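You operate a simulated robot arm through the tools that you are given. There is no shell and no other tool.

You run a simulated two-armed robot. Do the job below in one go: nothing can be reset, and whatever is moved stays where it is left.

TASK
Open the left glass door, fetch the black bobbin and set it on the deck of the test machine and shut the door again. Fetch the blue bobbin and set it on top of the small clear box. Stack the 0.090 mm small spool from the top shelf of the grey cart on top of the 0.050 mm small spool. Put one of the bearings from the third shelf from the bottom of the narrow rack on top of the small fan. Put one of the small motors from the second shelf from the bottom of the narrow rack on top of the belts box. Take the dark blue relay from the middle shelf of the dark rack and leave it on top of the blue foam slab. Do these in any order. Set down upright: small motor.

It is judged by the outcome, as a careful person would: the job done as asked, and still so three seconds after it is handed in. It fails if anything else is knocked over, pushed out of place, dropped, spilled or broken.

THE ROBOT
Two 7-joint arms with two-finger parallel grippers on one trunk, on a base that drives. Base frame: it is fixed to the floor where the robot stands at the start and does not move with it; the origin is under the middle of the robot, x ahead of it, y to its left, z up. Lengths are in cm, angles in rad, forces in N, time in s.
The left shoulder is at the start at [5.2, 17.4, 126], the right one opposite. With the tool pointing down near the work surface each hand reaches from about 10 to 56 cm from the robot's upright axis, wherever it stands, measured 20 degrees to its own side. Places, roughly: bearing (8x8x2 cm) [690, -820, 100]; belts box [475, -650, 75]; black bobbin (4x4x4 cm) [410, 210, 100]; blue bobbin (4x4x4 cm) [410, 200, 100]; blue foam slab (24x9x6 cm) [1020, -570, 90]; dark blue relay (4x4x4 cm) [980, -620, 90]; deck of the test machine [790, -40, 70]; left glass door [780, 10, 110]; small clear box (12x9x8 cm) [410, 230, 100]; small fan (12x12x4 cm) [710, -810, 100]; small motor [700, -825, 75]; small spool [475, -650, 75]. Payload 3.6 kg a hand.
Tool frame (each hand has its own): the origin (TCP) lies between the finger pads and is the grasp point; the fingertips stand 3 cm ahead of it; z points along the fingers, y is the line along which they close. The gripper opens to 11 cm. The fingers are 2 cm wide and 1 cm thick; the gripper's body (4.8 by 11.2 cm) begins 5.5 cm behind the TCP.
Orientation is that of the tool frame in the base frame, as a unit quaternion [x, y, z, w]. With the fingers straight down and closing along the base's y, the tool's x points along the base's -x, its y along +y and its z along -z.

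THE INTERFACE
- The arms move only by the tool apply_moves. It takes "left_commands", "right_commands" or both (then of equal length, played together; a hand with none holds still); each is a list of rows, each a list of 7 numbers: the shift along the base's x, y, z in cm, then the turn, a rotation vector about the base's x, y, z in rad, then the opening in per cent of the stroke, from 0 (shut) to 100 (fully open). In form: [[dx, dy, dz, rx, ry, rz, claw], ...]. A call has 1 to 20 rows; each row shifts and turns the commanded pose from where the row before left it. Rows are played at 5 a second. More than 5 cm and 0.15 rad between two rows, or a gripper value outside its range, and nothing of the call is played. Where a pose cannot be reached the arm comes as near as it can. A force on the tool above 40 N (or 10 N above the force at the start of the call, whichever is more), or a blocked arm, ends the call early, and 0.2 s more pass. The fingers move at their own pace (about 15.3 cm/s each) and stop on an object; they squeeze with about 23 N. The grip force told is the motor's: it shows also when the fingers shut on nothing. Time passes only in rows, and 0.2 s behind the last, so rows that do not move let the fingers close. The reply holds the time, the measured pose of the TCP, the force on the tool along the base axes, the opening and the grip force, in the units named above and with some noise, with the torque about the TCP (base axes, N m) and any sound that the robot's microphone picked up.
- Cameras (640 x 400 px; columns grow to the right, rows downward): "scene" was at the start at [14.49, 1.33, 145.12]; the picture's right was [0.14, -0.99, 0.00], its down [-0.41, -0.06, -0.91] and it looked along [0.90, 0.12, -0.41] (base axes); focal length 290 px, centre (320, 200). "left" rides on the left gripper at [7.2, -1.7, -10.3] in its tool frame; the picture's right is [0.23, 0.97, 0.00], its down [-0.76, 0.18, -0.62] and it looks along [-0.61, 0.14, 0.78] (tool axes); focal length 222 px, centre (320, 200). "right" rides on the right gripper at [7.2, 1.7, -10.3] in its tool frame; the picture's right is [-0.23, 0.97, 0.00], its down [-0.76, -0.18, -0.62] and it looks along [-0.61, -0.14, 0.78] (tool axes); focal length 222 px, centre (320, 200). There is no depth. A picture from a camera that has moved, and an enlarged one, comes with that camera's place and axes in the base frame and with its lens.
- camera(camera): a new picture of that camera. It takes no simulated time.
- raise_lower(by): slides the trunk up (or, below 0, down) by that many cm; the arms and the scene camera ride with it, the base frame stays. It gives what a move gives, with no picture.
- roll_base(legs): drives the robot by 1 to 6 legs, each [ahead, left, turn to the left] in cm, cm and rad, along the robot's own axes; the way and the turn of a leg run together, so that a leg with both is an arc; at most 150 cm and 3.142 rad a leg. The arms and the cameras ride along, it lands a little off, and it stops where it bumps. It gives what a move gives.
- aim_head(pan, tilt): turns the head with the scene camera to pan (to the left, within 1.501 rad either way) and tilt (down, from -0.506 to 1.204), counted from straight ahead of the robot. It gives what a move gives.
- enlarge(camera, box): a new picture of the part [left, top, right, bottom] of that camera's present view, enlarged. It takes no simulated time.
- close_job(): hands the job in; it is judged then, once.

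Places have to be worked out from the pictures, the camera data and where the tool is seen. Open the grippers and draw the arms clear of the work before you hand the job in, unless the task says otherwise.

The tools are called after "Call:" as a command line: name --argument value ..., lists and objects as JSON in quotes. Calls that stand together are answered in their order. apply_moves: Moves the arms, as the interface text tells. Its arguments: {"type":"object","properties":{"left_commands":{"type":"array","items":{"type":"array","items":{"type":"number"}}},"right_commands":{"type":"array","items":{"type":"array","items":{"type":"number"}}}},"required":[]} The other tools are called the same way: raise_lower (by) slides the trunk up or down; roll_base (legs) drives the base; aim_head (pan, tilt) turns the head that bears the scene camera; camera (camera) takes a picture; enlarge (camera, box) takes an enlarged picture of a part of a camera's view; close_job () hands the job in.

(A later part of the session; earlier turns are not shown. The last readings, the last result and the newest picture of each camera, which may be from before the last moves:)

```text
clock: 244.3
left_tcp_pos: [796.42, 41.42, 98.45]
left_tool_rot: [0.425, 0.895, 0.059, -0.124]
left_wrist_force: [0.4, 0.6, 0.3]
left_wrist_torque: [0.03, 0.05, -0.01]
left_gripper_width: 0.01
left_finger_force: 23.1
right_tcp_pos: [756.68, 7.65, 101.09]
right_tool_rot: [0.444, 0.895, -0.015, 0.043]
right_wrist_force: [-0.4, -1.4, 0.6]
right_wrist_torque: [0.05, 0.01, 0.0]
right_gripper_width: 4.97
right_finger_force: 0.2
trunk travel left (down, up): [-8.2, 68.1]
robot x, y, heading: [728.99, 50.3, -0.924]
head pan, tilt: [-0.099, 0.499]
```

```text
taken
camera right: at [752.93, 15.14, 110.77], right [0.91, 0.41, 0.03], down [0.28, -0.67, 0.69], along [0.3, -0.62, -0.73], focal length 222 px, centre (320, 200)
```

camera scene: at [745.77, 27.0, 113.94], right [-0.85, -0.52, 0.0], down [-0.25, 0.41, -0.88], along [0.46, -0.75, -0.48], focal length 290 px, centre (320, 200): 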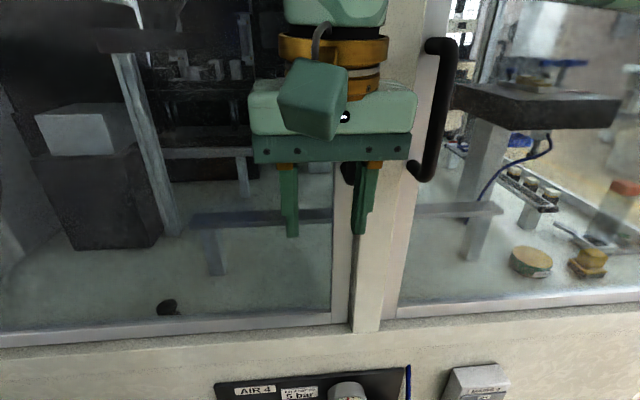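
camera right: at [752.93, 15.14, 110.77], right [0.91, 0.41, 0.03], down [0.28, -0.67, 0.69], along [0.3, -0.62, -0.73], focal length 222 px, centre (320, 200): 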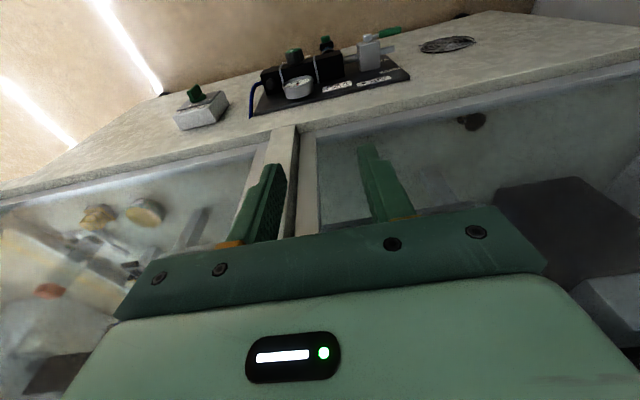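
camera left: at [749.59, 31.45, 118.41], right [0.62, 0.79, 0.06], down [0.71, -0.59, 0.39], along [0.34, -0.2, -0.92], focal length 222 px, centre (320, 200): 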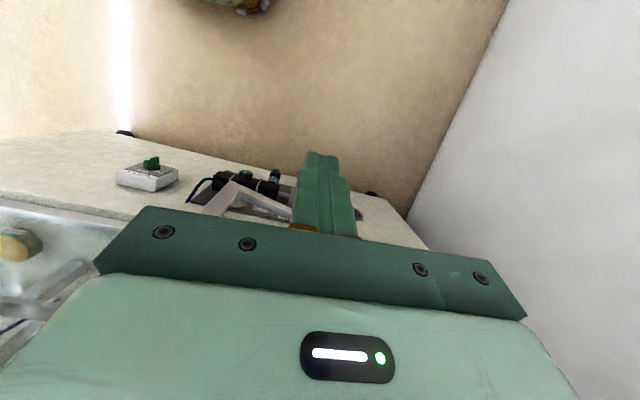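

Almost shut. Push 2 cm more with small steps.

Call:
roll_base --legs '[[1.5, 0, 0]]'

Call:
apply_moves --right_commands '[[0.3, -0.4, 0, 0, 0, 0, 45], [0.3, -0.4, 0, 0, 0, 0, 45], [0.3, -0.4, 0, 0, 0, 0, 45], [0.3, -0.4, 0, 0, 0, 0, 45]]'

Call:
camera --camera "scene"

Call:
camera --camera "right"

```text
clock: 245.1
left_tcp_pos: [797.39, 40.29, 98.37]
left_tool_rot: [0.425, 0.895, 0.06, -0.125]
left_wrist_force: [0.9, -0.3, 0.8]
left_wrist_torque: [0.03, 0.01, 0.01]
left_gripper_width: 0.0
left_finger_force: 22.8
right_tcp_pos: [757.47, 6.49, 101.07]
right_tool_rot: [0.445, 0.894, -0.014, 0.044]
right_wrist_force: [0.1, -0.6, -1.0]
right_wrist_torque: [0.02, 0.0, 0.0]
right_gripper_width: 4.96
right_finger_force: 0.0
trunk travel left (down, up): [-8.2, 68.1]
robot x, y, heading: [729.53, 49.15, -0.924]
head pan, tilt: [-0.099, 0.499]
```

```text
clock: 246.1
left_tcp_pos: [797.23, 40.36, 98.5]
left_tool_rot: [0.425, 0.895, 0.059, -0.125]
left_wrist_force: [0.5, 0.1, 0.7]
left_wrist_torque: [0.0, 0.03, 0.01]
left_gripper_width: 0.02
left_finger_force: 23.0
right_tcp_pos: [758.68, 4.98, 101.1]
right_tool_rot: [0.445, 0.895, -0.014, 0.043]
right_wrist_force: [-1.1, 1.6, -0.8]
right_wrist_torque: [-0.09, -0.03, -0.07]
right_gripper_width: 4.94
right_finger_force: 0.1
trunk travel left (down, up): [-8.2, 68.1]
robot x, y, heading: [729.73, 49.16, -0.923]
head pan, tilt: [-0.099, 0.499]
```

```text
taken
camera scene: at [746.6, 25.93, 113.96], right [-0.85, -0.52, 0.0], down [-0.25, 0.41, -0.88], along [0.46, -0.75, -0.48], focal length 290 px, centre (320, 200)
```

scene: 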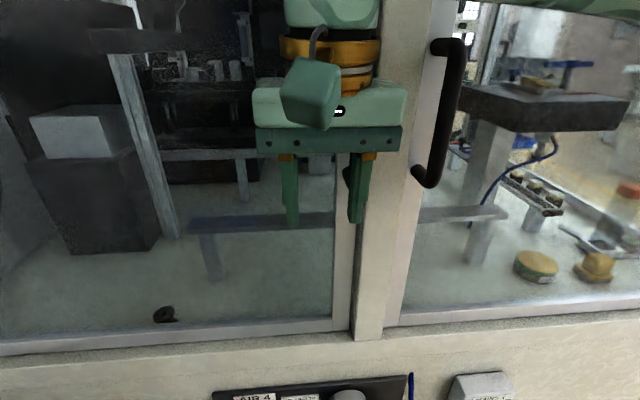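

```text
taken
camera right: at [754.92, 12.47, 110.77], right [0.91, 0.41, 0.03], down [0.28, -0.67, 0.69], along [0.3, -0.62, -0.73], focal length 222 px, centre (320, 200)
```

right: 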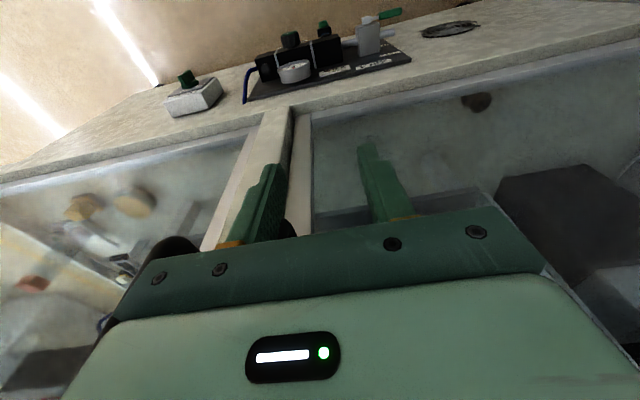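

Still no firm resistance; continue in half-cm steps.

Call:
apply_moves --right_commands '[[0.3, -0.4, 0, 0, 0, 0, 45], [0.3, -0.4, 0, 0, 0, 0, 45], [0.3, -0.4, 0, 0, 0, 0, 45]]'

Call:
apply_moves --right_commands '[[0.3, -0.4, 0, 0, 0, 0, 45], [0.3, -0.4, 0, 0, 0, 0, 45]]'

Call:
camera --camera "scene"

```text
clock: 246.6
left_tcp_pos: [797.03, 40.48, 98.55]
left_tool_rot: [0.427, 0.894, 0.059, -0.123]
left_wrist_force: [0.2, -0.5, -0.5]
left_wrist_torque: [-0.01, 0.05, -0.02]
left_gripper_width: 0.01
left_finger_force: 23.2
right_tcp_pos: [758.67, 4.85, 100.96]
right_tool_rot: [0.446, 0.894, -0.014, 0.038]
right_wrist_force: [-12.2, 12.2, 0.8]
right_wrist_torque: [-0.71, -0.64, -0.6]
right_gripper_width: 4.94
right_finger_force: 0.0
trunk travel left (down, up): [-8.2, 68.1]
robot x, y, heading: [729.37, 49.45, -0.927]
head pan, tilt: [-0.099, 0.499]
stopped in row 2 (right hand): the force on the tool passed its limit at 46 N (the readings are from after the stop); the commanded pose is now the measured one
```

```text
clock: 247.1
left_tcp_pos: [796.94, 40.37, 98.77]
left_tool_rot: [0.427, 0.894, 0.059, -0.124]
left_wrist_force: [0.0, -0.3, -0.8]
left_wrist_torque: [-0.02, -0.02, -0.01]
left_gripper_width: 0.0
left_finger_force: 23.0
right_tcp_pos: [758.65, 4.88, 101.04]
right_tool_rot: [0.446, 0.894, -0.013, 0.032]
right_wrist_force: [-15.3, 13.4, 5.6]
right_wrist_torque: [-1.02, -0.75, -0.78]
right_gripper_width: 4.94
right_finger_force: 0.0
trunk travel left (down, up): [-8.2, 68.1]
robot x, y, heading: [729.9, 49.71, -0.925]
head pan, tilt: [-0.099, 0.499]
stopped in row 2 (right hand): the force on the tool passed its limit at 46 N (the readings are from after the stop); the commanded pose is now the measured one
```

```text
taken
camera scene: at [746.2, 26.24, 114.07], right [-0.85, -0.52, 0.0], down [-0.25, 0.41, -0.88], along [0.46, -0.75, -0.48], focal length 290 px, centre (320, 200)
```

scene: 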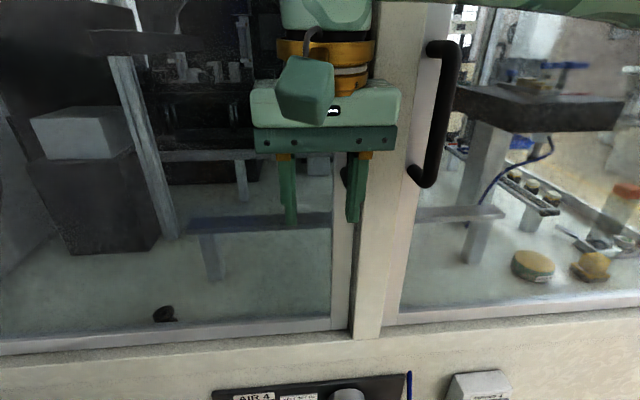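

Firm stop – the door is shut. Back off and verify.

Call:
roll_base --legs '[[-28, 0, 0]]'

Call:
aim_head --pan 0.0 --tilt 0.3

Call:
camera --camera "scene"

Call:
enlarge --camera "scene" --box '[120, 150, 320, 330]'

```text
clock: 249.0
left_tcp_pos: [779.97, 63.47, 98.55]
left_tool_rot: [0.423, 0.896, 0.059, -0.125]
left_wrist_force: [-0.8, 0.4, 0.1]
left_wrist_torque: [0.0, -0.01, 0.02]
left_gripper_width: 0.01
left_finger_force: 22.8
right_tcp_pos: [742.01, 27.55, 100.82]
right_tool_rot: [0.443, 0.896, -0.013, 0.033]
right_wrist_force: [-0.3, 0.6, -0.5]
right_wrist_torque: [-0.01, 0.01, -0.01]
right_gripper_width: 4.96
right_finger_force: 0.1
trunk travel left (down, up): [-8.2, 68.1]
robot x, y, heading: [712.26, 72.2, -0.916]
head pan, tilt: [-0.099, 0.499]
```

```text
clock: 249.8
left_tcp_pos: [780.06, 63.34, 98.55]
left_tool_rot: [0.423, 0.896, 0.058, -0.125]
left_wrist_force: [0.8, -0.4, 0.1]
left_wrist_torque: [0.01, -0.01, -0.04]
left_gripper_width: 0.01
left_finger_force: 23.2
right_tcp_pos: [742.11, 27.44, 100.73]
right_tool_rot: [0.442, 0.896, -0.012, 0.033]
right_wrist_force: [0.4, 0.2, -0.2]
right_wrist_torque: [-0.03, -0.01, 0.01]
right_gripper_width: 4.95
right_finger_force: 0.0
trunk travel left (down, up): [-8.2, 68.1]
robot x, y, heading: [712.58, 71.99, -0.919]
head pan, tilt: [0.0, 0.3]
```

```text
taken
camera scene: at [730.32, 49.04, 115.79], right [-0.79, -0.61, 0.0], down [-0.18, 0.24, -0.95], along [0.58, -0.76, -0.3], focal length 290 px, centre (320, 200)
```

scene: 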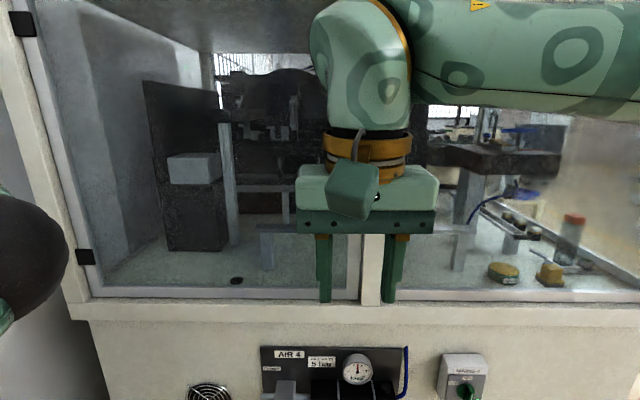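

```text
2.22 times, centred on (220, 240) of scene
camera zoom: at [730.32, 49.04, 115.79], right [-0.79, -0.61, 0.0], down [-0.18, 0.24, -0.95], along [0.58, -0.76, -0.3], focal length 645 px, centre (542, 111)
```

zoom: 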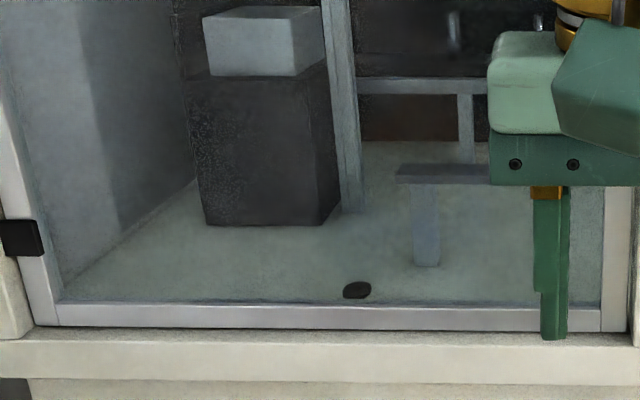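

The door is shut with the bobbin on the deck. Now I restore the trunk height, slide out to the aisle, and look toward the dark rack at the far end.

Call:
raise_lower --by 29

Call:
roll_base --legs '[[0, -150, 0], [0, -50, 0]]'

Call:
camera --camera "scene"

Call:
aim_head --pan 0.6 --tilt 0.3

Call:
camera --camera "scene"

```text
clock: 252.7
left_tcp_pos: [779.94, 63.27, 127.5]
left_tool_rot: [0.423, 0.895, 0.058, -0.126]
left_wrist_force: [0.7, 0.3, -0.7]
left_wrist_torque: [0.0, 0.01, 0.01]
left_gripper_width: 0.0
left_finger_force: 22.3
right_tcp_pos: [742.06, 27.47, 129.72]
right_tool_rot: [0.442, 0.896, -0.013, 0.031]
right_wrist_force: [0.3, -0.1, 1.0]
right_wrist_torque: [0.0, 0.01, 0.03]
right_gripper_width: 4.93
right_finger_force: 0.1
trunk travel left (down, up): [-37.2, 39.1]
robot x, y, heading: [712.46, 72.19, -0.914]
head pan, tilt: [0.0, 0.3]
```

```text
clock: 262.6
left_tcp_pos: [623.43, -57.08, 127.53]
left_tool_rot: [0.417, 0.898, 0.058, -0.125]
left_wrist_force: [0.1, -0.3, -0.2]
left_wrist_torque: [-0.04, -0.01, -0.01]
left_gripper_width: 0.0
left_finger_force: 23.0
right_tcp_pos: [585.82, -93.38, 129.67]
right_tool_rot: [0.437, 0.899, -0.012, 0.033]
right_wrist_force: [-0.1, -0.4, 0.4]
right_wrist_torque: [-0.01, -0.01, 0.0]
right_gripper_width: 4.94
right_finger_force: 0.1
trunk travel left (down, up): [-37.2, 39.1]
robot x, y, heading: [555.83, -49.2, -0.907]
head pan, tilt: [0.0, 0.3]
```

```text
taken
camera scene: at [565.01, -60.54, 145.98], right [-0.79, -0.62, 0.0], down [-0.18, 0.23, -0.96], along [0.59, -0.75, -0.3], focal length 290 px, centre (320, 200)
```

scene: 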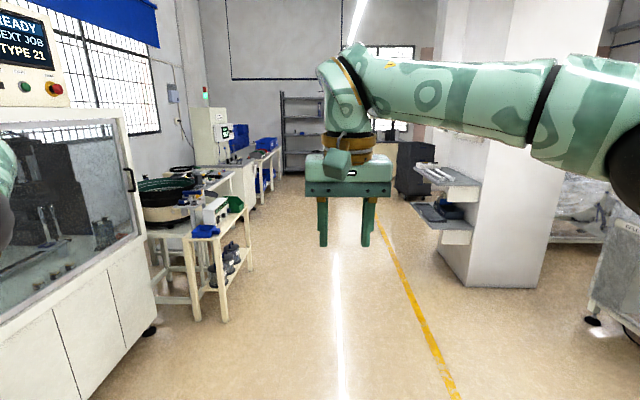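

```text
clock: 263.6
left_tcp_pos: [623.48, -56.96, 127.57]
left_tool_rot: [0.417, 0.898, 0.058, -0.125]
left_wrist_force: [0.2, 0.6, -0.4]
left_wrist_torque: [-0.03, 0.01, 0.0]
left_gripper_width: 0.0
left_finger_force: 22.6
right_tcp_pos: [585.97, -93.34, 129.74]
right_tool_rot: [0.437, 0.899, -0.012, 0.033]
right_wrist_force: [0.0, -0.3, 0.3]
right_wrist_torque: [-0.01, -0.02, 0.01]
right_gripper_width: 4.95
right_finger_force: 0.2
trunk travel left (down, up): [-37.2, 39.1]
robot x, y, heading: [555.7, -48.94, -0.908]
head pan, tilt: [0.6, 0.3]
```

```text
taken
camera scene: at [568.19, -55.98, 145.98], right [-0.3, -0.95, 0.0], down [-0.28, 0.09, -0.96], along [0.91, -0.29, -0.3], focal length 290 px, centre (320, 200)
```

scene: 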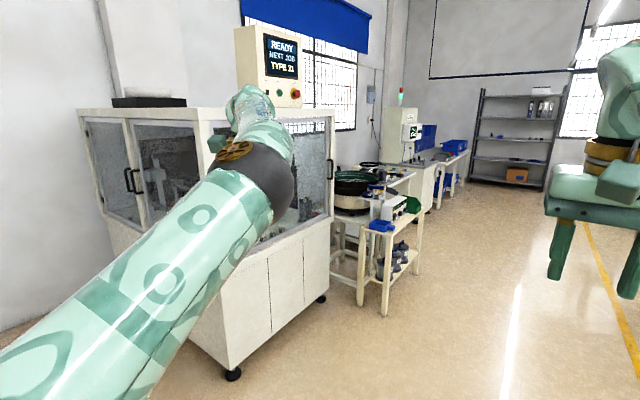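

I zoom on the machine's doors to verify that it's fully shut.

Call:
enlarge --camera "scene" --box '[70, 95, 250, 255]'

Call:
enlarge --camera "scene" --box '[400, 70, 600, 220]'

```text
2.50 times, centred on (160, 175) of scene
camera zoom: at [568.19, -55.98, 145.98], right [-0.3, -0.95, 0.0], down [-0.28, 0.09, -0.96], along [0.91, -0.29, -0.3], focal length 725 px, centre (720, 262)
```

zoom: 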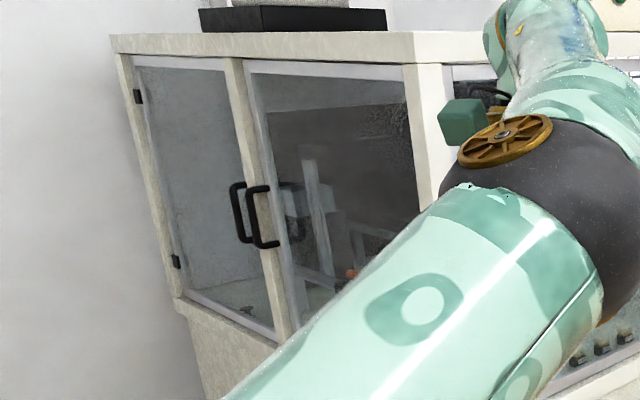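

```text
2.67 times, centred on (500, 145) of scene
camera zoom: at [568.19, -55.98, 145.98], right [-0.3, -0.95, 0.0], down [-0.28, 0.09, -0.96], along [0.91, -0.29, -0.3], focal length 774 px, centre (-160, 347)
```

zoom: 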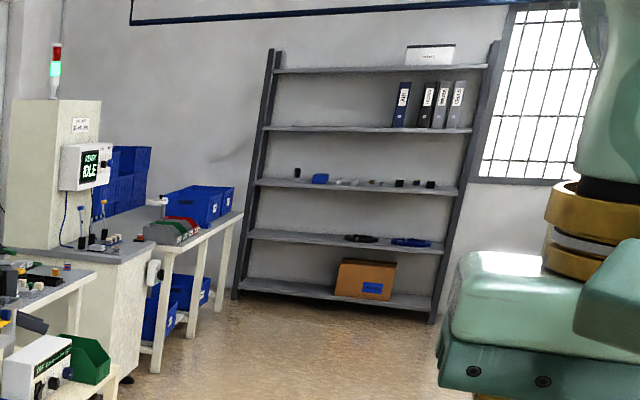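

The door is flush shut. The dark rack's middle shelf with the foam slab and relays is visible at the end. I restore the left arm to a neutral pose here in open space.

Call:
apply_moves --left_commands '[[-3.1, -2.06, 0.3, -0.031, -0.025, 0, 30], [-3.1, -2.06, 0.3, -0.031, -0.025, 0, 30], [-3.1, -2.06, 0.3, -0.031, -0.025, 0, 30], [-3.1, -2.06, 0.3, -0.031, -0.025, 0, 30], [-3.1, -2.06, 0.3, -0.031, -0.025, 0, 30], [-3.1, -2.06, 0.3, -0.031, -0.025, 0, 30], [-3.1, -2.06, 0.3, -0.031, -0.025, 0, 30]]'

Call:
camera --camera "scene"

```text
clock: 265.1
left_tcp_pos: [612.33, -69.66, 131.55]
left_tool_rot: [0.423, 0.906, -0.001, -0.008]
left_wrist_force: [-0.6, 0.5, 0.5]
left_wrist_torque: [0.01, 0.02, -0.02]
left_gripper_width: 3.28
left_finger_force: 0.2
left hand out of reach, approached as far as the arm can: row 4, 5, 6, 7
right_tcp_pos: [585.93, -93.38, 129.72]
right_tool_rot: [0.437, 0.899, -0.012, 0.033]
right_wrist_force: [0.1, -0.6, -0.4]
right_wrist_torque: [0.0, -0.02, 0.02]
right_gripper_width: 4.94
right_finger_force: 0.1
trunk travel left (down, up): [-37.2, 39.1]
robot x, y, heading: [555.96, -48.81, -0.907]
head pan, tilt: [0.6, 0.3]
```

```text
taken
camera scene: at [568.16, -55.99, 145.98], right [-0.3, -0.95, 0.0], down [-0.28, 0.09, -0.96], along [0.91, -0.29, -0.3], focal length 290 px, centre (320, 200)
```

scene: 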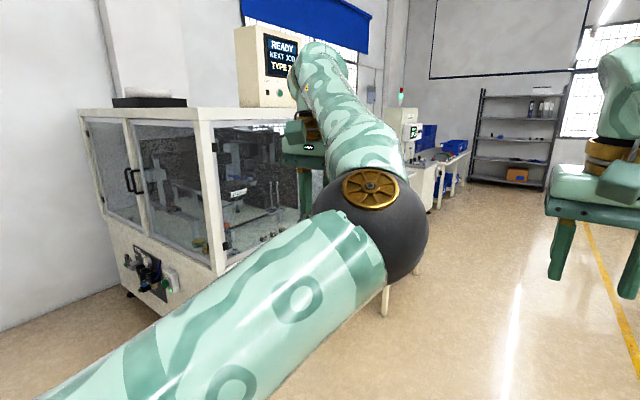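

Same elbow-in posture; I use the extension trick: reach far forward, then inward.

Call:
apply_moves --left_commands '[[1.5, -2.4, 1.2, 0, 0, 0, 30], [1.5, -2.4, 1.2, 0, 0, 0, 30], [1.5, -2.4, 1.2, 0, 0, 0, 30], [1.5, -2.4, 1.2, 0, 0, 0, 30], [1.5, -2.4, 1.2, 0, 0, 0, 30], [0.5, -2.4, 0, 0, 0, 0, 30], [0.5, -2.4, 0, 0, 0, 0, 30], [0, 0, 0, 0, 0, 0, 30]]'

Call:
camera --camera "scene"

```text
clock: 266.9
left_tcp_pos: [616.11, -76.05, 134.65]
left_tool_rot: [0.422, 0.906, -0.004, 0.0]
left_wrist_force: [0.0, 0.5, 0.7]
left_wrist_torque: [-0.01, -0.02, 0.0]
left_gripper_width: 3.32
left_finger_force: 0.0
left hand out of reach, approached as far as the arm can: row 3, 4, 5, 6, 7
right_tcp_pos: [586.0, -93.15, 129.78]
right_tool_rot: [0.437, 0.899, -0.012, 0.033]
right_wrist_force: [-0.5, -0.1, 0.6]
right_wrist_torque: [0.02, -0.01, -0.02]
right_gripper_width: 4.95
right_finger_force: 0.0
trunk travel left (down, up): [-37.2, 39.1]
robot x, y, heading: [555.82, -48.58, -0.905]
head pan, tilt: [0.6, 0.3]
```

```text
taken
camera scene: at [568.24, -55.96, 145.98], right [-0.3, -0.95, 0.0], down [-0.28, 0.09, -0.95], along [0.91, -0.29, -0.3], focal length 290 px, centre (320, 200)
```

scene: 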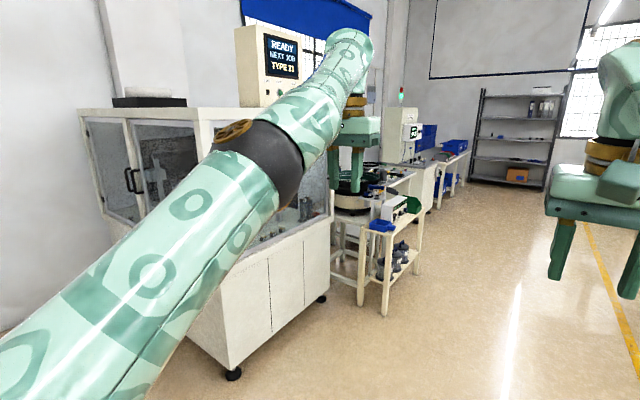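

Nearly straight. Now move inward (right) and up slightly so the elbow flips up.

Call:
apply_moves --left_commands '[[-1.9, -1.2, 1.0, 0, 0, 0, 30], [-1.9, -1.2, 1.0, 0, 0, 0, 30], [-1.9, -1.2, 1.0, 0, 0, 0, 30], [-1.9, -1.2, 1.0, 0, 0, 0, 30], [-1.9, -1.2, 1.0, 0, 0, 0, 30]]'

Call:
camera --camera "scene"

```text
clock: 268.1
left_tcp_pos: [612.23, -78.12, 136.83]
left_tool_rot: [0.422, 0.907, -0.004, 0.003]
left_wrist_force: [-0.4, -0.7, 0.3]
left_wrist_torque: [-0.03, -0.02, 0.02]
left_gripper_width: 3.3
left_finger_force: 0.0
left hand out of reach, approached as far as the arm can: row 2, 3, 4, 5
right_tcp_pos: [585.89, -93.27, 129.82]
right_tool_rot: [0.437, 0.899, -0.012, 0.032]
right_wrist_force: [0.9, -0.2, -0.1]
right_wrist_torque: [-0.08, 0.01, -0.03]
right_gripper_width: 4.93
right_finger_force: 0.0
trunk travel left (down, up): [-37.2, 39.1]
robot x, y, heading: [555.91, -49.02, -0.909]
head pan, tilt: [0.6, 0.3]
```

```text
taken
camera scene: at [568.19, -55.97, 145.98], right [-0.3, -0.95, 0.0], down [-0.28, 0.09, -0.96], along [0.91, -0.29, -0.3], focal length 290 px, centre (320, 200)
```

scene: 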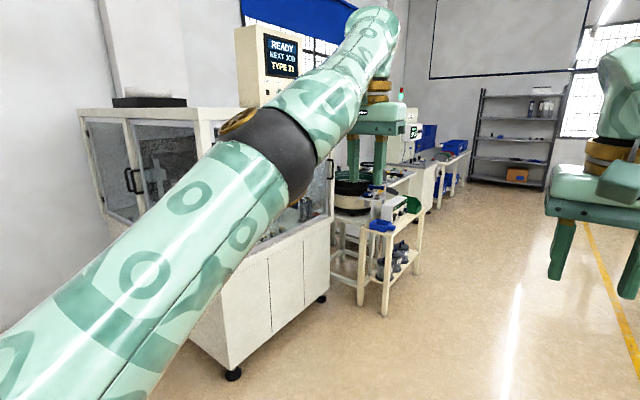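

Now retract straight back and see which way the elbow goes.

Call:
apply_moves --left_commands '[[-2.4, 0.9, 0, 0, 0, 0, 30], [-2.4, 0.9, 0, 0, 0, 0, 30], [-2.4, 0.9, 0, 0, 0, 0, 30], [-2.4, 0.9, -1, 0, 0, 0, 30], [-2.4, 0.9, -1, 0, 0, 0, 30]]'

Call:
camera --camera "scene"

```text
clock: 269.4
left_tcp_pos: [602.74, -74.61, 135.7]
left_tool_rot: [0.423, 0.906, -0.004, 0.0]
left_wrist_force: [0.3, -0.2, -0.1]
left_wrist_torque: [0.02, 0.0, 0.01]
left_gripper_width: 3.29
left_finger_force: 0.0
left hand out of reach, approached as far as the arm can: row 5
right_tcp_pos: [585.98, -93.35, 129.74]
right_tool_rot: [0.437, 0.899, -0.013, 0.032]
right_wrist_force: [-0.1, 0.5, 0.1]
right_wrist_torque: [0.0, 0.01, -0.01]
right_gripper_width: 4.96
right_finger_force: 0.1
trunk travel left (down, up): [-37.2, 39.1]
robot x, y, heading: [555.98, -49.22, -0.907]
head pan, tilt: [0.6, 0.3]
```

```text
taken
camera scene: at [568.26, -55.98, 145.97], right [-0.3, -0.95, 0.0], down [-0.28, 0.09, -0.95], along [0.91, -0.29, -0.3], focal length 290 px, centre (320, 200)
```

scene: 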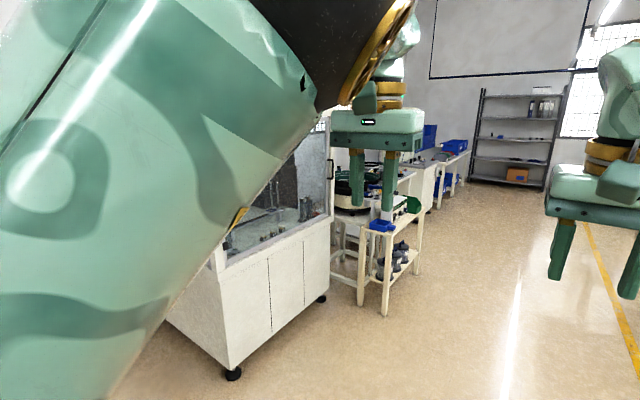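

Left elbow is now up and the hand in front. I turn slightly to align with the aisle and drive 150 toward the dark rack, then recheck.

Call:
roll_base --legs '[[0, 0, -0.027], [150, 0, 0]]'

Call:
aim_head --pan 0.0 --tilt 0.3

Call:
camera --camera "scene"

```text
clock: 277.1
left_tcp_pos: [689.74, -196.56, 135.63]
left_tool_rot: [0.438, 0.899, -0.003, 0.0]
left_wrist_force: [0.7, -0.9, 0.7]
left_wrist_torque: [0.0, -0.02, 0.02]
left_gripper_width: 3.31
left_finger_force: 0.1
right_tcp_pos: [672.2, -214.59, 129.71]
right_tool_rot: [0.454, 0.89, -0.012, 0.032]
right_wrist_force: [0.0, 0.5, 0.4]
right_wrist_torque: [-0.02, 0.01, 0.04]
right_gripper_width: 4.96
right_finger_force: 0.0
trunk travel left (down, up): [-37.2, 39.1]
robot x, y, heading: [643.92, -169.46, -0.948]
head pan, tilt: [0.6, 0.3]
```

```text
clock: 278.1
left_tcp_pos: [689.71, -196.55, 135.67]
left_tool_rot: [0.44, 0.898, -0.004, -0.001]
left_wrist_force: [0.3, 0.1, 0.4]
left_wrist_torque: [0.02, 0.01, 0.0]
left_gripper_width: 3.33
left_finger_force: 0.0
right_tcp_pos: [672.17, -214.62, 129.85]
right_tool_rot: [0.454, 0.89, -0.012, 0.034]
right_wrist_force: [-0.7, 0.2, 0.3]
right_wrist_torque: [0.01, 0.0, 0.01]
right_gripper_width: 4.96
right_finger_force: 0.0
trunk travel left (down, up): [-37.2, 39.1]
robot x, y, heading: [643.83, -169.29, -0.944]
head pan, tilt: [0.0, 0.3]
```

```text
taken
camera scene: at [652.52, -180.99, 145.98], right [-0.81, -0.59, 0.0], down [-0.17, 0.24, -0.96], along [0.56, -0.77, -0.3], focal length 290 px, centre (320, 200)
```

scene: 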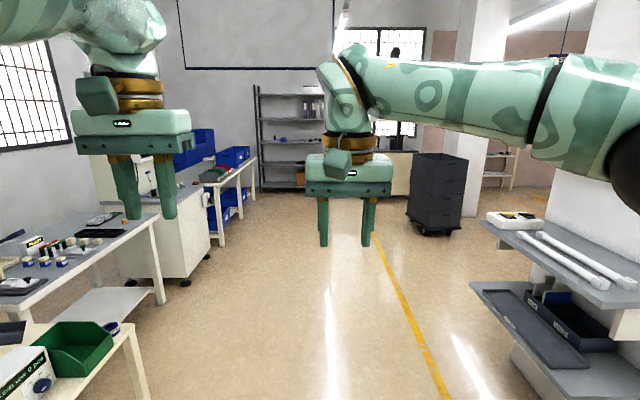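

The way ahead is clear. Drive 420 further toward the rack.

Call:
roll_base --legs '[[150, 0, 0], [150, 0, 0], [110, 20, 0]]'

Call:
aim_head --pan 0.15 --tilt 0.35

Call:
camera --camera "scene"

```text
clock: 297.8
left_tcp_pos: [954.21, -505.88, 135.74]
left_tool_rot: [0.421, 0.907, -0.003, 0.0]
left_wrist_force: [-0.2, -0.5, -1.3]
left_wrist_torque: [0.01, 0.04, -0.04]
left_gripper_width: 3.28
left_finger_force: 0.2
right_tcp_pos: [937.45, -524.7, 129.79]
right_tool_rot: [0.436, 0.899, -0.012, 0.033]
right_wrist_force: [0.7, -0.7, -0.1]
right_wrist_torque: [-0.05, 0.01, -0.04]
right_gripper_width: 4.93
right_finger_force: 0.1
trunk travel left (down, up): [-37.2, 39.1]
robot x, y, heading: [907.17, -480.21, -0.899]
head pan, tilt: [0.0, 0.3]
```

```text
clock: 298.5
left_tcp_pos: [954.32, -505.84, 135.7]
left_tool_rot: [0.421, 0.907, -0.003, -0.001]
left_wrist_force: [-0.6, 0.0, -0.1]
left_wrist_torque: [0.0, 0.01, 0.0]
left_gripper_width: 3.31
left_finger_force: 0.0
right_tcp_pos: [937.43, -524.57, 129.78]
right_tool_rot: [0.436, 0.899, -0.012, 0.033]
right_wrist_force: [0.5, 0.6, 0.0]
right_wrist_torque: [-0.03, 0.02, 0.0]
right_gripper_width: 4.94
right_finger_force: 0.1
trunk travel left (down, up): [-37.2, 39.1]
robot x, y, heading: [907.74, -480.3, -0.907]
head pan, tilt: [0.15, 0.351]
```

```text
taken
camera scene: at [917.53, -490.9, 145.51], right [-0.69, -0.73, 0.0], down [-0.25, 0.24, -0.94], along [0.68, -0.64, -0.34], focal length 290 px, centre (320, 200)
```

scene: 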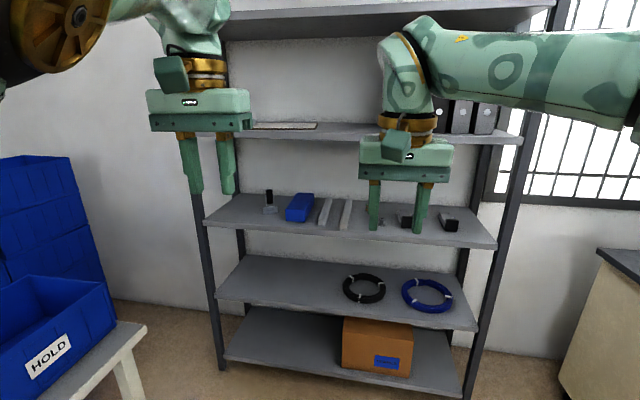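

The middle shelf is in view; zoom on its items.

Call:
enlarge --camera "scene" --box '[200, 170, 500, 260]'

Call:
aim_head --pan -0.25 --tilt 0.35

Call:
enlarge --camera "scene" --box '[80, 170, 380, 260]'

```text
2.13 times, centred on (350, 215) of scene
camera zoom: at [917.53, -490.9, 145.51], right [-0.69, -0.73, 0.0], down [-0.25, 0.24, -0.94], along [0.68, -0.64, -0.34], focal length 619 px, centre (256, 168)
```

zoom: 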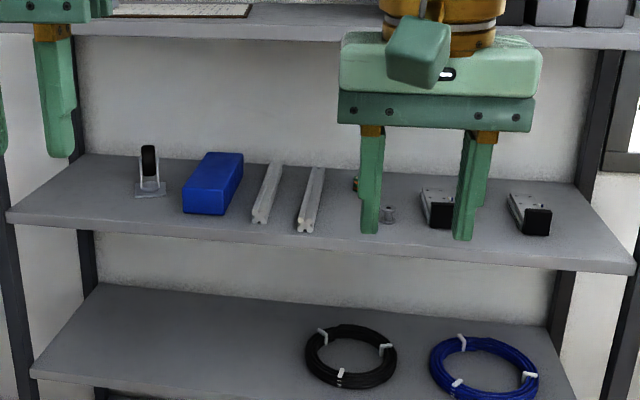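

```text
clock: 299.3
left_tcp_pos: [954.32, -505.88, 135.74]
left_tool_rot: [0.421, 0.907, -0.003, -0.001]
left_wrist_force: [-0.2, -0.8, 0.1]
left_wrist_torque: [0.02, -0.01, 0.01]
left_gripper_width: 3.29
left_finger_force: 0.0
right_tcp_pos: [937.49, -524.64, 129.76]
right_tool_rot: [0.436, 0.899, -0.011, 0.034]
right_wrist_force: [-0.2, -0.5, -0.4]
right_wrist_torque: [0.02, 0.02, -0.01]
right_gripper_width: 4.93
right_finger_force: 0.1
trunk travel left (down, up): [-37.2, 39.1]
robot x, y, heading: [907.24, -480.4, -0.901]
head pan, tilt: [-0.25, 0.351]
```

```text
2.13 times, centred on (230, 215) of scene
camera zoom: at [914.53, -493.03, 145.51], right [-0.91, -0.41, 0.0], down [-0.14, 0.31, -0.94], along [0.38, -0.86, -0.34], focal length 619 px, centre (512, 168)
```

zoom: 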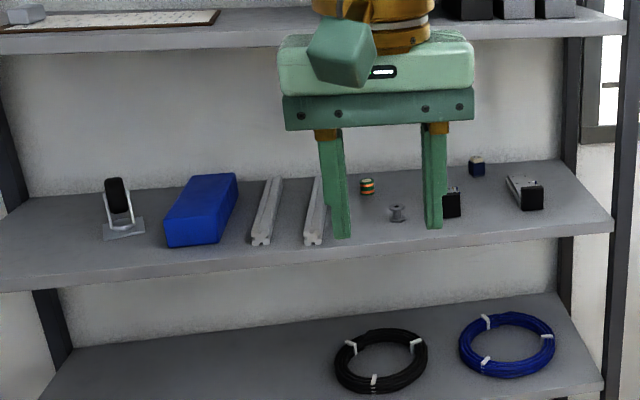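

The dark blue relay sits ~36 cm deep on the middle shelf (z ≈ 88), at about [984, -626]; the foam slab's top is at about [1020, -573]. The shelf above is too low for a vertical hand, so I'll reach in with the tool pitched ~40° below horizontal. Square up, lower trunk and pitch the right tool.

Call:
roll_base --legs '[[0, 0, -0.043]]'

Call:
raise_lower --by -18

Call:
apply_moves --right_commands '[[-1.76, -1.27, 0, -0.118, -0.085, 0, 64], [-1.76, -1.27, 0, -0.118, -0.085, 0, 64], [-1.76, -1.27, 0, -0.118, -0.085, 0, 64], [-1.76, -1.27, 0, -0.118, -0.085, 0, 64], [-1.76, -1.27, 0, -0.118, -0.085, 0, 64], [-1.76, -1.27, 0, -0.118, -0.085, 0, 64]]'

Call:
aim_head --pan 0.0 --tilt 0.35

Call:
camera --camera "scene"

```text
clock: 300.1
left_tcp_pos: [953.22, -507.85, 135.74]
left_tool_rot: [0.441, 0.897, -0.003, -0.001]
left_wrist_force: [0.1, 0.6, 0.5]
left_wrist_torque: [0.02, 0.02, 0.01]
left_gripper_width: 3.27
left_finger_force: 0.1
right_tcp_pos: [935.51, -525.85, 129.72]
right_tool_rot: [0.456, 0.889, -0.013, 0.033]
right_wrist_force: [0.0, -0.2, -0.4]
right_wrist_torque: [0.01, 0.01, 0.0]
right_gripper_width: 4.95
right_finger_force: 0.0
trunk travel left (down, up): [-37.2, 39.1]
robot x, y, heading: [907.23, -480.6, -0.947]
head pan, tilt: [-0.25, 0.351]
```

```text
clock: 302.1
left_tcp_pos: [957.3, -513.47, 109.99]
left_tool_rot: [0.437, 0.896, 0.037, -0.074]
left_wrist_force: [0.0, 0.3, 1.2]
left_wrist_torque: [0.01, 0.0, -0.03]
left_gripper_width: 3.28
left_finger_force: 0.0
right_tcp_pos: [935.55, -525.89, 111.87]
right_tool_rot: [0.456, 0.889, -0.013, 0.034]
right_wrist_force: [-0.3, 0.1, 0.4]
right_wrist_torque: [0.0, 0.01, 0.05]
right_gripper_width: 4.96
right_finger_force: 0.1
trunk travel left (down, up): [-19.2, 57.1]
robot x, y, heading: [907.44, -480.42, -0.949]
head pan, tilt: [-0.25, 0.351]
```

```text
clock: 303.5
left_tcp_pos: [957.3, -513.56, 110.08]
left_tool_rot: [0.438, 0.895, 0.037, -0.073]
left_wrist_force: [0.2, 0.0, -0.7]
left_wrist_torque: [0.01, 0.01, 0.01]
left_gripper_width: 3.3
left_finger_force: 0.0
right_tcp_pos: [924.94, -533.47, 111.74]
right_tool_rot: [0.404, 0.793, -0.203, 0.407]
right_wrist_force: [0.1, 0.8, 0.5]
right_wrist_torque: [0.0, -0.02, 0.02]
right_gripper_width: 7.06
right_finger_force: 0.1
trunk travel left (down, up): [-19.2, 57.1]
robot x, y, heading: [907.14, -480.79, -0.947]
head pan, tilt: [-0.25, 0.351]
```

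```text
clock: 304.3
left_tcp_pos: [957.34, -513.6, 109.91]
left_tool_rot: [0.437, 0.895, 0.037, -0.074]
left_wrist_force: [-0.4, 0.3, 0.0]
left_wrist_torque: [0.0, 0.0, 0.0]
left_gripper_width: 3.3
left_finger_force: 0.0
right_tcp_pos: [925.07, -533.47, 111.73]
right_tool_rot: [0.405, 0.794, -0.204, 0.405]
right_wrist_force: [-0.1, -0.5, 0.2]
right_wrist_torque: [0.0, -0.01, -0.02]
right_gripper_width: 7.05
right_finger_force: 0.1
trunk travel left (down, up): [-19.2, 57.1]
robot x, y, heading: [907.48, -480.64, -0.95]
head pan, tilt: [0.0, 0.351]
```

```text
taken
camera scene: at [920.58, -498.62, 127.04], right [-0.81, -0.58, 0.0], down [-0.2, 0.28, -0.94], along [0.55, -0.76, -0.34], focal length 290 px, centre (320, 200)
```

scene: 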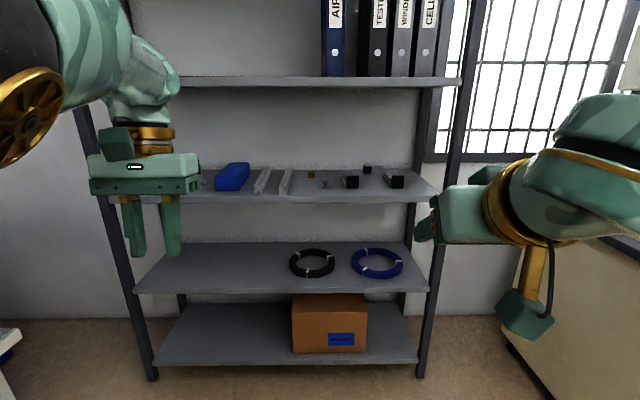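

Right tool is pitched ~36° below horizontal. The left hand must not enter the rack, so I retract it; also zoom on the shelf.

Call:
apply_moves --left_commands '[[-1.2, 2.3, 0.5, 0, 0, 0, 30], [-1.2, 2.3, 0.5, 0, 0, 0, 30], [-1.2, 2.3, 0.5, 0, 0, 0, 30], [-1.2, 2.3, 0.5, 0, 0, 0, 30], [-1.2, 2.3, 0.5, 0, 0, 0, 30], [-1.2, 2.3, 0.5, 0, 0, 0, 30], [-1.2, 2.3, 0.5, 0, 0, 0, 30], [-1.2, 2.3, 0.5, 0, 0, 0, 30]]'

Call:
enlarge --camera "scene" --box '[200, 130, 440, 230]'

Call:
camera --camera "scene"

```text
clock: 306.1
left_tcp_pos: [959.41, -498.93, 115.05]
left_tool_rot: [0.438, 0.895, 0.037, -0.075]
left_wrist_force: [1.4, 0.6, -0.2]
left_wrist_torque: [0.02, 0.03, 0.03]
left_gripper_width: 3.29
left_finger_force: 0.1
left hand out of reach, approached as far as the arm can: row 1, 2, 3, 4, 5, 6, 7, 8
right_tcp_pos: [925.07, -533.46, 111.73]
right_tool_rot: [0.405, 0.793, -0.205, 0.406]
right_wrist_force: [-0.2, 1.1, 0.0]
right_wrist_torque: [-0.02, -0.01, -0.02]
right_gripper_width: 7.03
right_finger_force: 0.0
trunk travel left (down, up): [-19.2, 57.1]
robot x, y, heading: [907.36, -480.2, -0.95]
head pan, tilt: [0.0, 0.351]
```

```text
2.67 times, centred on (320, 180) of scene
camera zoom: at [920.59, -498.57, 127.05], right [-0.81, -0.58, 0.0], down [-0.2, 0.28, -0.94], along [0.55, -0.76, -0.34], focal length 774 px, centre (320, 253)
```

zoom: 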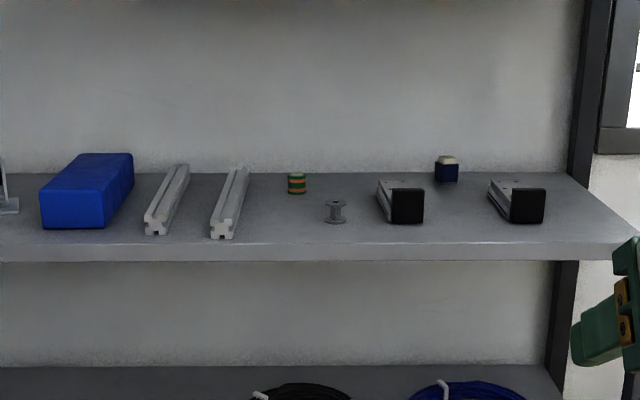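

```text
taken
camera scene: at [920.59, -498.57, 127.05], right [-0.81, -0.58, 0.0], down [-0.2, 0.28, -0.94], along [0.55, -0.76, -0.34], focal length 290 px, centre (320, 200)
```

scene: 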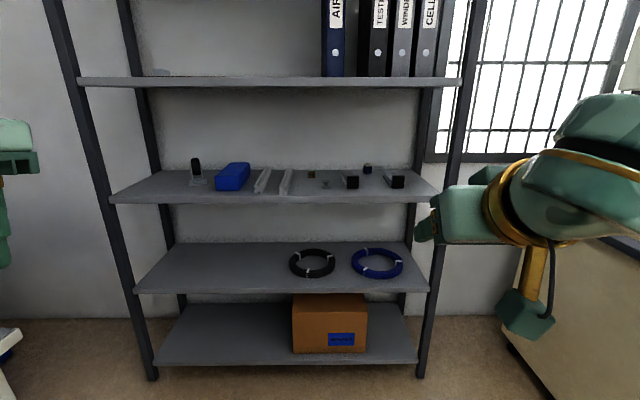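

Shelf height is ≈ 91.8; relay centre ≈ [980.9, -620.2], 34.6 cm deep, with two devices ±9 cm to the sides in front. I steepen the right tool to ~50° and try to retract the left hand more.

Call:
apply_moves --left_commands '[[0.4, 3.0, 0, 0, 0, 0, 30], [0.4, 3.0, 0, 0, 0, 0, 30], [0.4, 3.0, 0, 0, 0, 0, 30], [0.4, 3.0, 0, 0, 0, 0, 30], [0.4, 3.0, 0, 0, 0, 0, 30]]' --right_commands '[[0, 0, -1.5, 0.101, 0.073, 0, 64], [0, 0, -1.5, 0.101, 0.073, 0, 64], [0, 0, -1.5, 0, 0, 0, 64], [0, 0, -1.5, 0, 0, 0, 64], [0, 0, -1.5, 0, 0, 0, 64]]'

Call:
aim_head --pan 0.5 --tilt 0.35

Call:
camera --camera "scene"

```text
clock: 307.3
left_tcp_pos: [961.86, -483.84, 114.92]
left_tool_rot: [0.438, 0.895, 0.037, -0.074]
left_wrist_force: [0.6, 0.5, -0.9]
left_wrist_torque: [-0.04, 0.01, -0.04]
left_gripper_width: 3.31
left_finger_force: 0.0
left hand out of reach, approached as far as the arm can: row 1
right_tcp_pos: [925.05, -533.38, 104.27]
right_tool_rot: [0.428, 0.838, -0.152, 0.303]
right_wrist_force: [-0.4, 0.4, 0.0]
right_wrist_torque: [0.01, 0.0, 0.01]
right_gripper_width: 7.05
right_finger_force: 0.0
trunk travel left (down, up): [-19.2, 57.1]
robot x, y, heading: [907.16, -480.68, -0.949]
head pan, tilt: [0.0, 0.351]
```

```text
clock: 308.2
left_tcp_pos: [961.8, -483.92, 114.93]
left_tool_rot: [0.438, 0.895, 0.037, -0.074]
left_wrist_force: [-0.5, -1.0, -0.5]
left_wrist_torque: [0.01, -0.04, 0.0]
left_gripper_width: 3.3
left_finger_force: 0.1
right_tcp_pos: [924.91, -533.43, 104.29]
right_tool_rot: [0.428, 0.838, -0.151, 0.304]
right_wrist_force: [-1.5, 0.2, 0.6]
right_wrist_torque: [-0.02, 0.0, 0.02]
right_gripper_width: 7.04
right_finger_force: 0.0
trunk travel left (down, up): [-19.2, 57.1]
robot x, y, heading: [907.38, -480.41, -0.951]
head pan, tilt: [0.499, 0.351]
```

```text
taken
camera scene: at [923.55, -495.09, 127.04], right [-0.43, -0.9, 0.0], down [-0.31, 0.15, -0.94], along [0.85, -0.41, -0.34], focal length 290 px, centre (320, 200)
```

scene: 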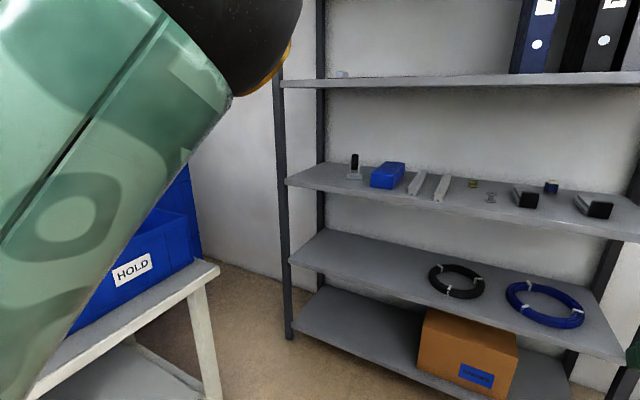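

The left elbow (fwd 46, z 132) would hit the upper shelf if I face the rack squarely. I'll turn my body 0.6 left so the left side stays back, and yaw the right tool back toward the rack.

Call:
roll_base --legs '[[0, 0, 0.6]]'

Call:
apply_moves --right_commands '[[-3.0, -2.17, 0, 0, 0, -0.15, 64], [-3.0, -2.17, 0, 0, 0, -0.15, 64], [-3.0, -2.17, 0, 0, 0, -0.15, 64], [-3.0, -2.17, 0, 0, 0, -0.15, 64], [-3.0, -2.17, 0, 0, 0, 0, 64], [-3.0, -2.17, 0, 0, 0, 0, 64], [-3.0, -2.17, 0, 0, 0, 0, 64]]'

Call:
aim_head --pan -0.5 --tilt 0.35

Call:
camera --camera "scene"

```text
clock: 310.3
left_tcp_pos: [954.27, -452.6, 114.97]
left_tool_rot: [0.153, 0.985, 0.013, -0.081]
left_wrist_force: [-0.3, 0.3, -0.3]
left_wrist_torque: [0.0, 0.02, 0.0]
left_gripper_width: 3.29
left_finger_force: 0.1
right_tcp_pos: [951.83, -514.23, 104.33]
right_tool_rot: [0.161, 0.926, -0.056, 0.336]
right_wrist_force: [-0.1, 0.3, 0.8]
right_wrist_torque: [-0.04, -0.01, 0.02]
right_gripper_width: 7.03
right_finger_force: 0.0
trunk travel left (down, up): [-19.2, 57.1]
robot x, y, heading: [907.39, -480.57, -0.349]
head pan, tilt: [0.499, 0.351]
```

```text
clock: 311.9
left_tcp_pos: [954.15, -452.54, 115.01]
left_tool_rot: [0.155, 0.984, 0.015, -0.081]
left_wrist_force: [-0.1, -0.1, -0.5]
left_wrist_torque: [0.0, -0.02, 0.01]
left_gripper_width: 3.29
left_finger_force: 0.0
right_tcp_pos: [932.21, -530.68, 105.5]
right_tool_rot: [0.428, 0.838, -0.152, 0.304]
right_wrist_force: [0.2, -0.6, 0.0]
right_wrist_torque: [0.03, 0.0, 0.02]
right_gripper_width: 7.05
right_finger_force: 0.0
right hand out of reach, approached as far as the arm can: row 6, 7
trunk travel left (down, up): [-19.2, 57.1]
robot x, y, heading: [907.13, -480.62, -0.346]
head pan, tilt: [0.499, 0.351]
```

```text
clock: 313.1
left_tcp_pos: [954.15, -452.54, 115.05]
left_tool_rot: [0.154, 0.985, 0.014, -0.081]
left_wrist_force: [-0.3, -0.4, -0.5]
left_wrist_torque: [-0.03, -0.01, 0.0]
left_gripper_width: 3.31
left_finger_force: 0.0
right_tcp_pos: [932.29, -530.64, 105.47]
right_tool_rot: [0.428, 0.838, -0.152, 0.303]
right_wrist_force: [-0.3, 0.1, 0.6]
right_wrist_torque: [-0.01, -0.03, 0.02]
right_gripper_width: 7.03
right_finger_force: 0.1
trunk travel left (down, up): [-19.2, 57.1]
robot x, y, heading: [907.3, -480.83, -0.351]
head pan, tilt: [-0.499, 0.351]
```

```text
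taken
camera scene: at [926.0, -491.84, 127.04], right [-0.75, -0.66, 0.0], down [-0.23, 0.26, -0.94], along [0.62, -0.7, -0.34], focal length 290 px, centre (320, 200)
```

scene: 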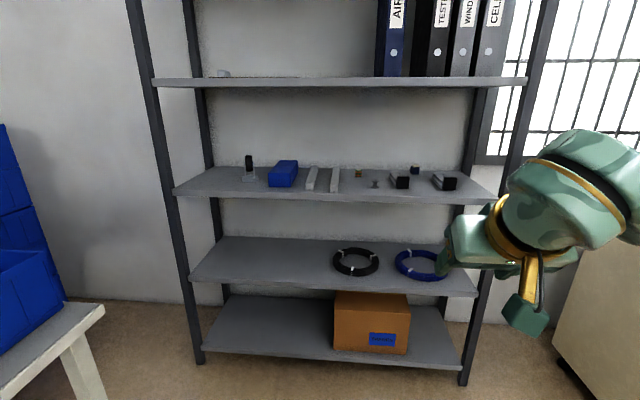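

Right hand is 55 cm ahead toward the rack. I drive most of the way with the hand lowered a little.

Call:
apply_moves --right_commands '[[0, 0, -2, 0, 0, 0, 64], [0, 0, -2, 0, 0, 0, 64]]'

Call:
roll_base --legs '[[42, -40, 0]]'

Call:
camera --camera "scene"

Call:
camera --camera "right"

```text
clock: 313.7
left_tcp_pos: [954.27, -452.56, 115.02]
left_tool_rot: [0.154, 0.985, 0.014, -0.081]
left_wrist_force: [0.0, -0.3, -0.2]
left_wrist_torque: [-0.01, 0.02, -0.01]
left_gripper_width: 3.29
left_finger_force: 0.0
right_tcp_pos: [933.51, -531.78, 102.22]
right_tool_rot: [0.429, 0.838, -0.151, 0.303]
right_wrist_force: [-0.2, 0.0, 0.5]
right_wrist_torque: [0.01, -0.01, -0.01]
right_gripper_width: 7.0
right_finger_force: 0.0
right hand out of reach, approached as far as the arm can: row 1, 2
trunk travel left (down, up): [-19.2, 57.1]
robot x, y, heading: [907.01, -480.33, -0.351]
head pan, tilt: [-0.499, 0.351]
```

```text
clock: 317.1
left_tcp_pos: [980.25, -504.98, 114.94]
left_tool_rot: [0.154, 0.985, 0.014, -0.081]
left_wrist_force: [-0.8, -0.8, -0.5]
left_wrist_torque: [0.0, 0.01, 0.01]
left_gripper_width: 3.3
left_finger_force: 0.0
right_tcp_pos: [959.35, -584.23, 102.11]
right_tool_rot: [0.428, 0.838, -0.151, 0.303]
right_wrist_force: [0.5, 0.1, 0.6]
right_wrist_torque: [0.01, 0.01, -0.02]
right_gripper_width: 7.02
right_finger_force: 0.1
trunk travel left (down, up): [-19.2, 57.1]
robot x, y, heading: [933.35, -533.1, -0.347]
head pan, tilt: [-0.499, 0.351]
```

```text
taken
camera scene: at [951.95, -544.36, 127.03], right [-0.75, -0.66, 0.0], down [-0.23, 0.26, -0.94], along [0.62, -0.7, -0.34], focal length 290 px, centre (320, 200)
```

scene: 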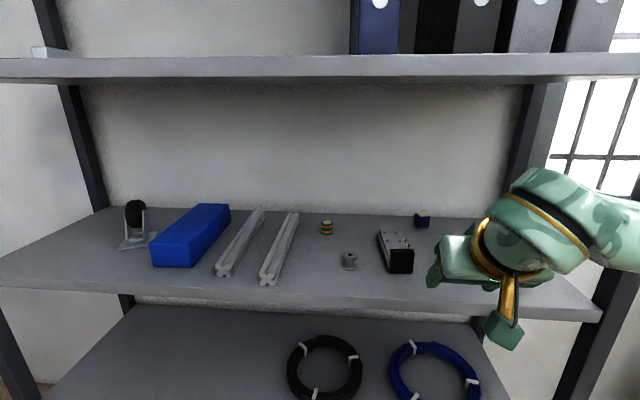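

```text
taken
camera right: at [953.58, -573.38, 105.59], right [0.89, 0.43, 0.15], down [-0.04, -0.26, 0.96], along [0.45, -0.86, -0.22], focal length 222 px, centre (320, 200)
```

right: 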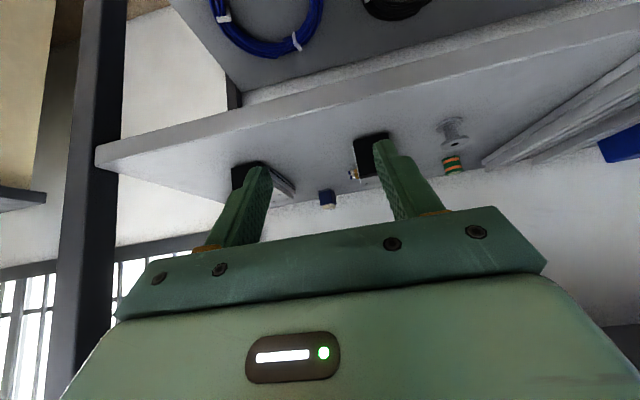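

Zoom both on the relay for a finer fix.

Call:
enlarge --camera "scene" --box '[340, 190, 500, 290]'

Call:
enlarge --camera "right" --box '[220, 110, 420, 235]'

```text
4.00 times, centred on (420, 240) of scene
camera zoom: at [951.95, -544.36, 127.03], right [-0.75, -0.66, 0.0], down [-0.23, 0.26, -0.94], along [0.62, -0.7, -0.34], focal length 1161 px, centre (-80, 40)
```

zoom: 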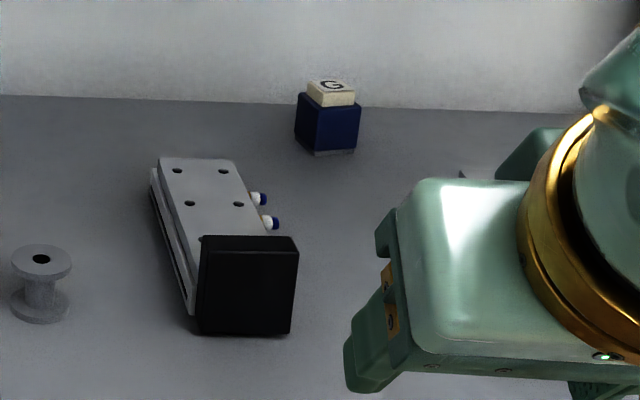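

```text
3.20 times, centred on (320, 172) of right
camera zoom: at [953.58, -573.38, 105.59], right [0.89, 0.43, 0.15], down [-0.04, -0.26, 0.96], along [0.45, -0.86, -0.22], focal length 711 px, centre (320, 288)
```

zoom: 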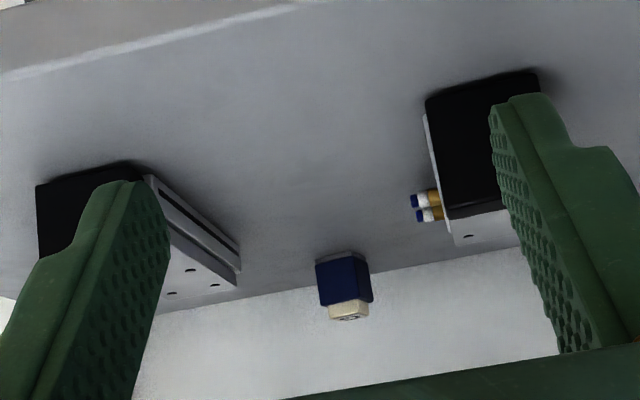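

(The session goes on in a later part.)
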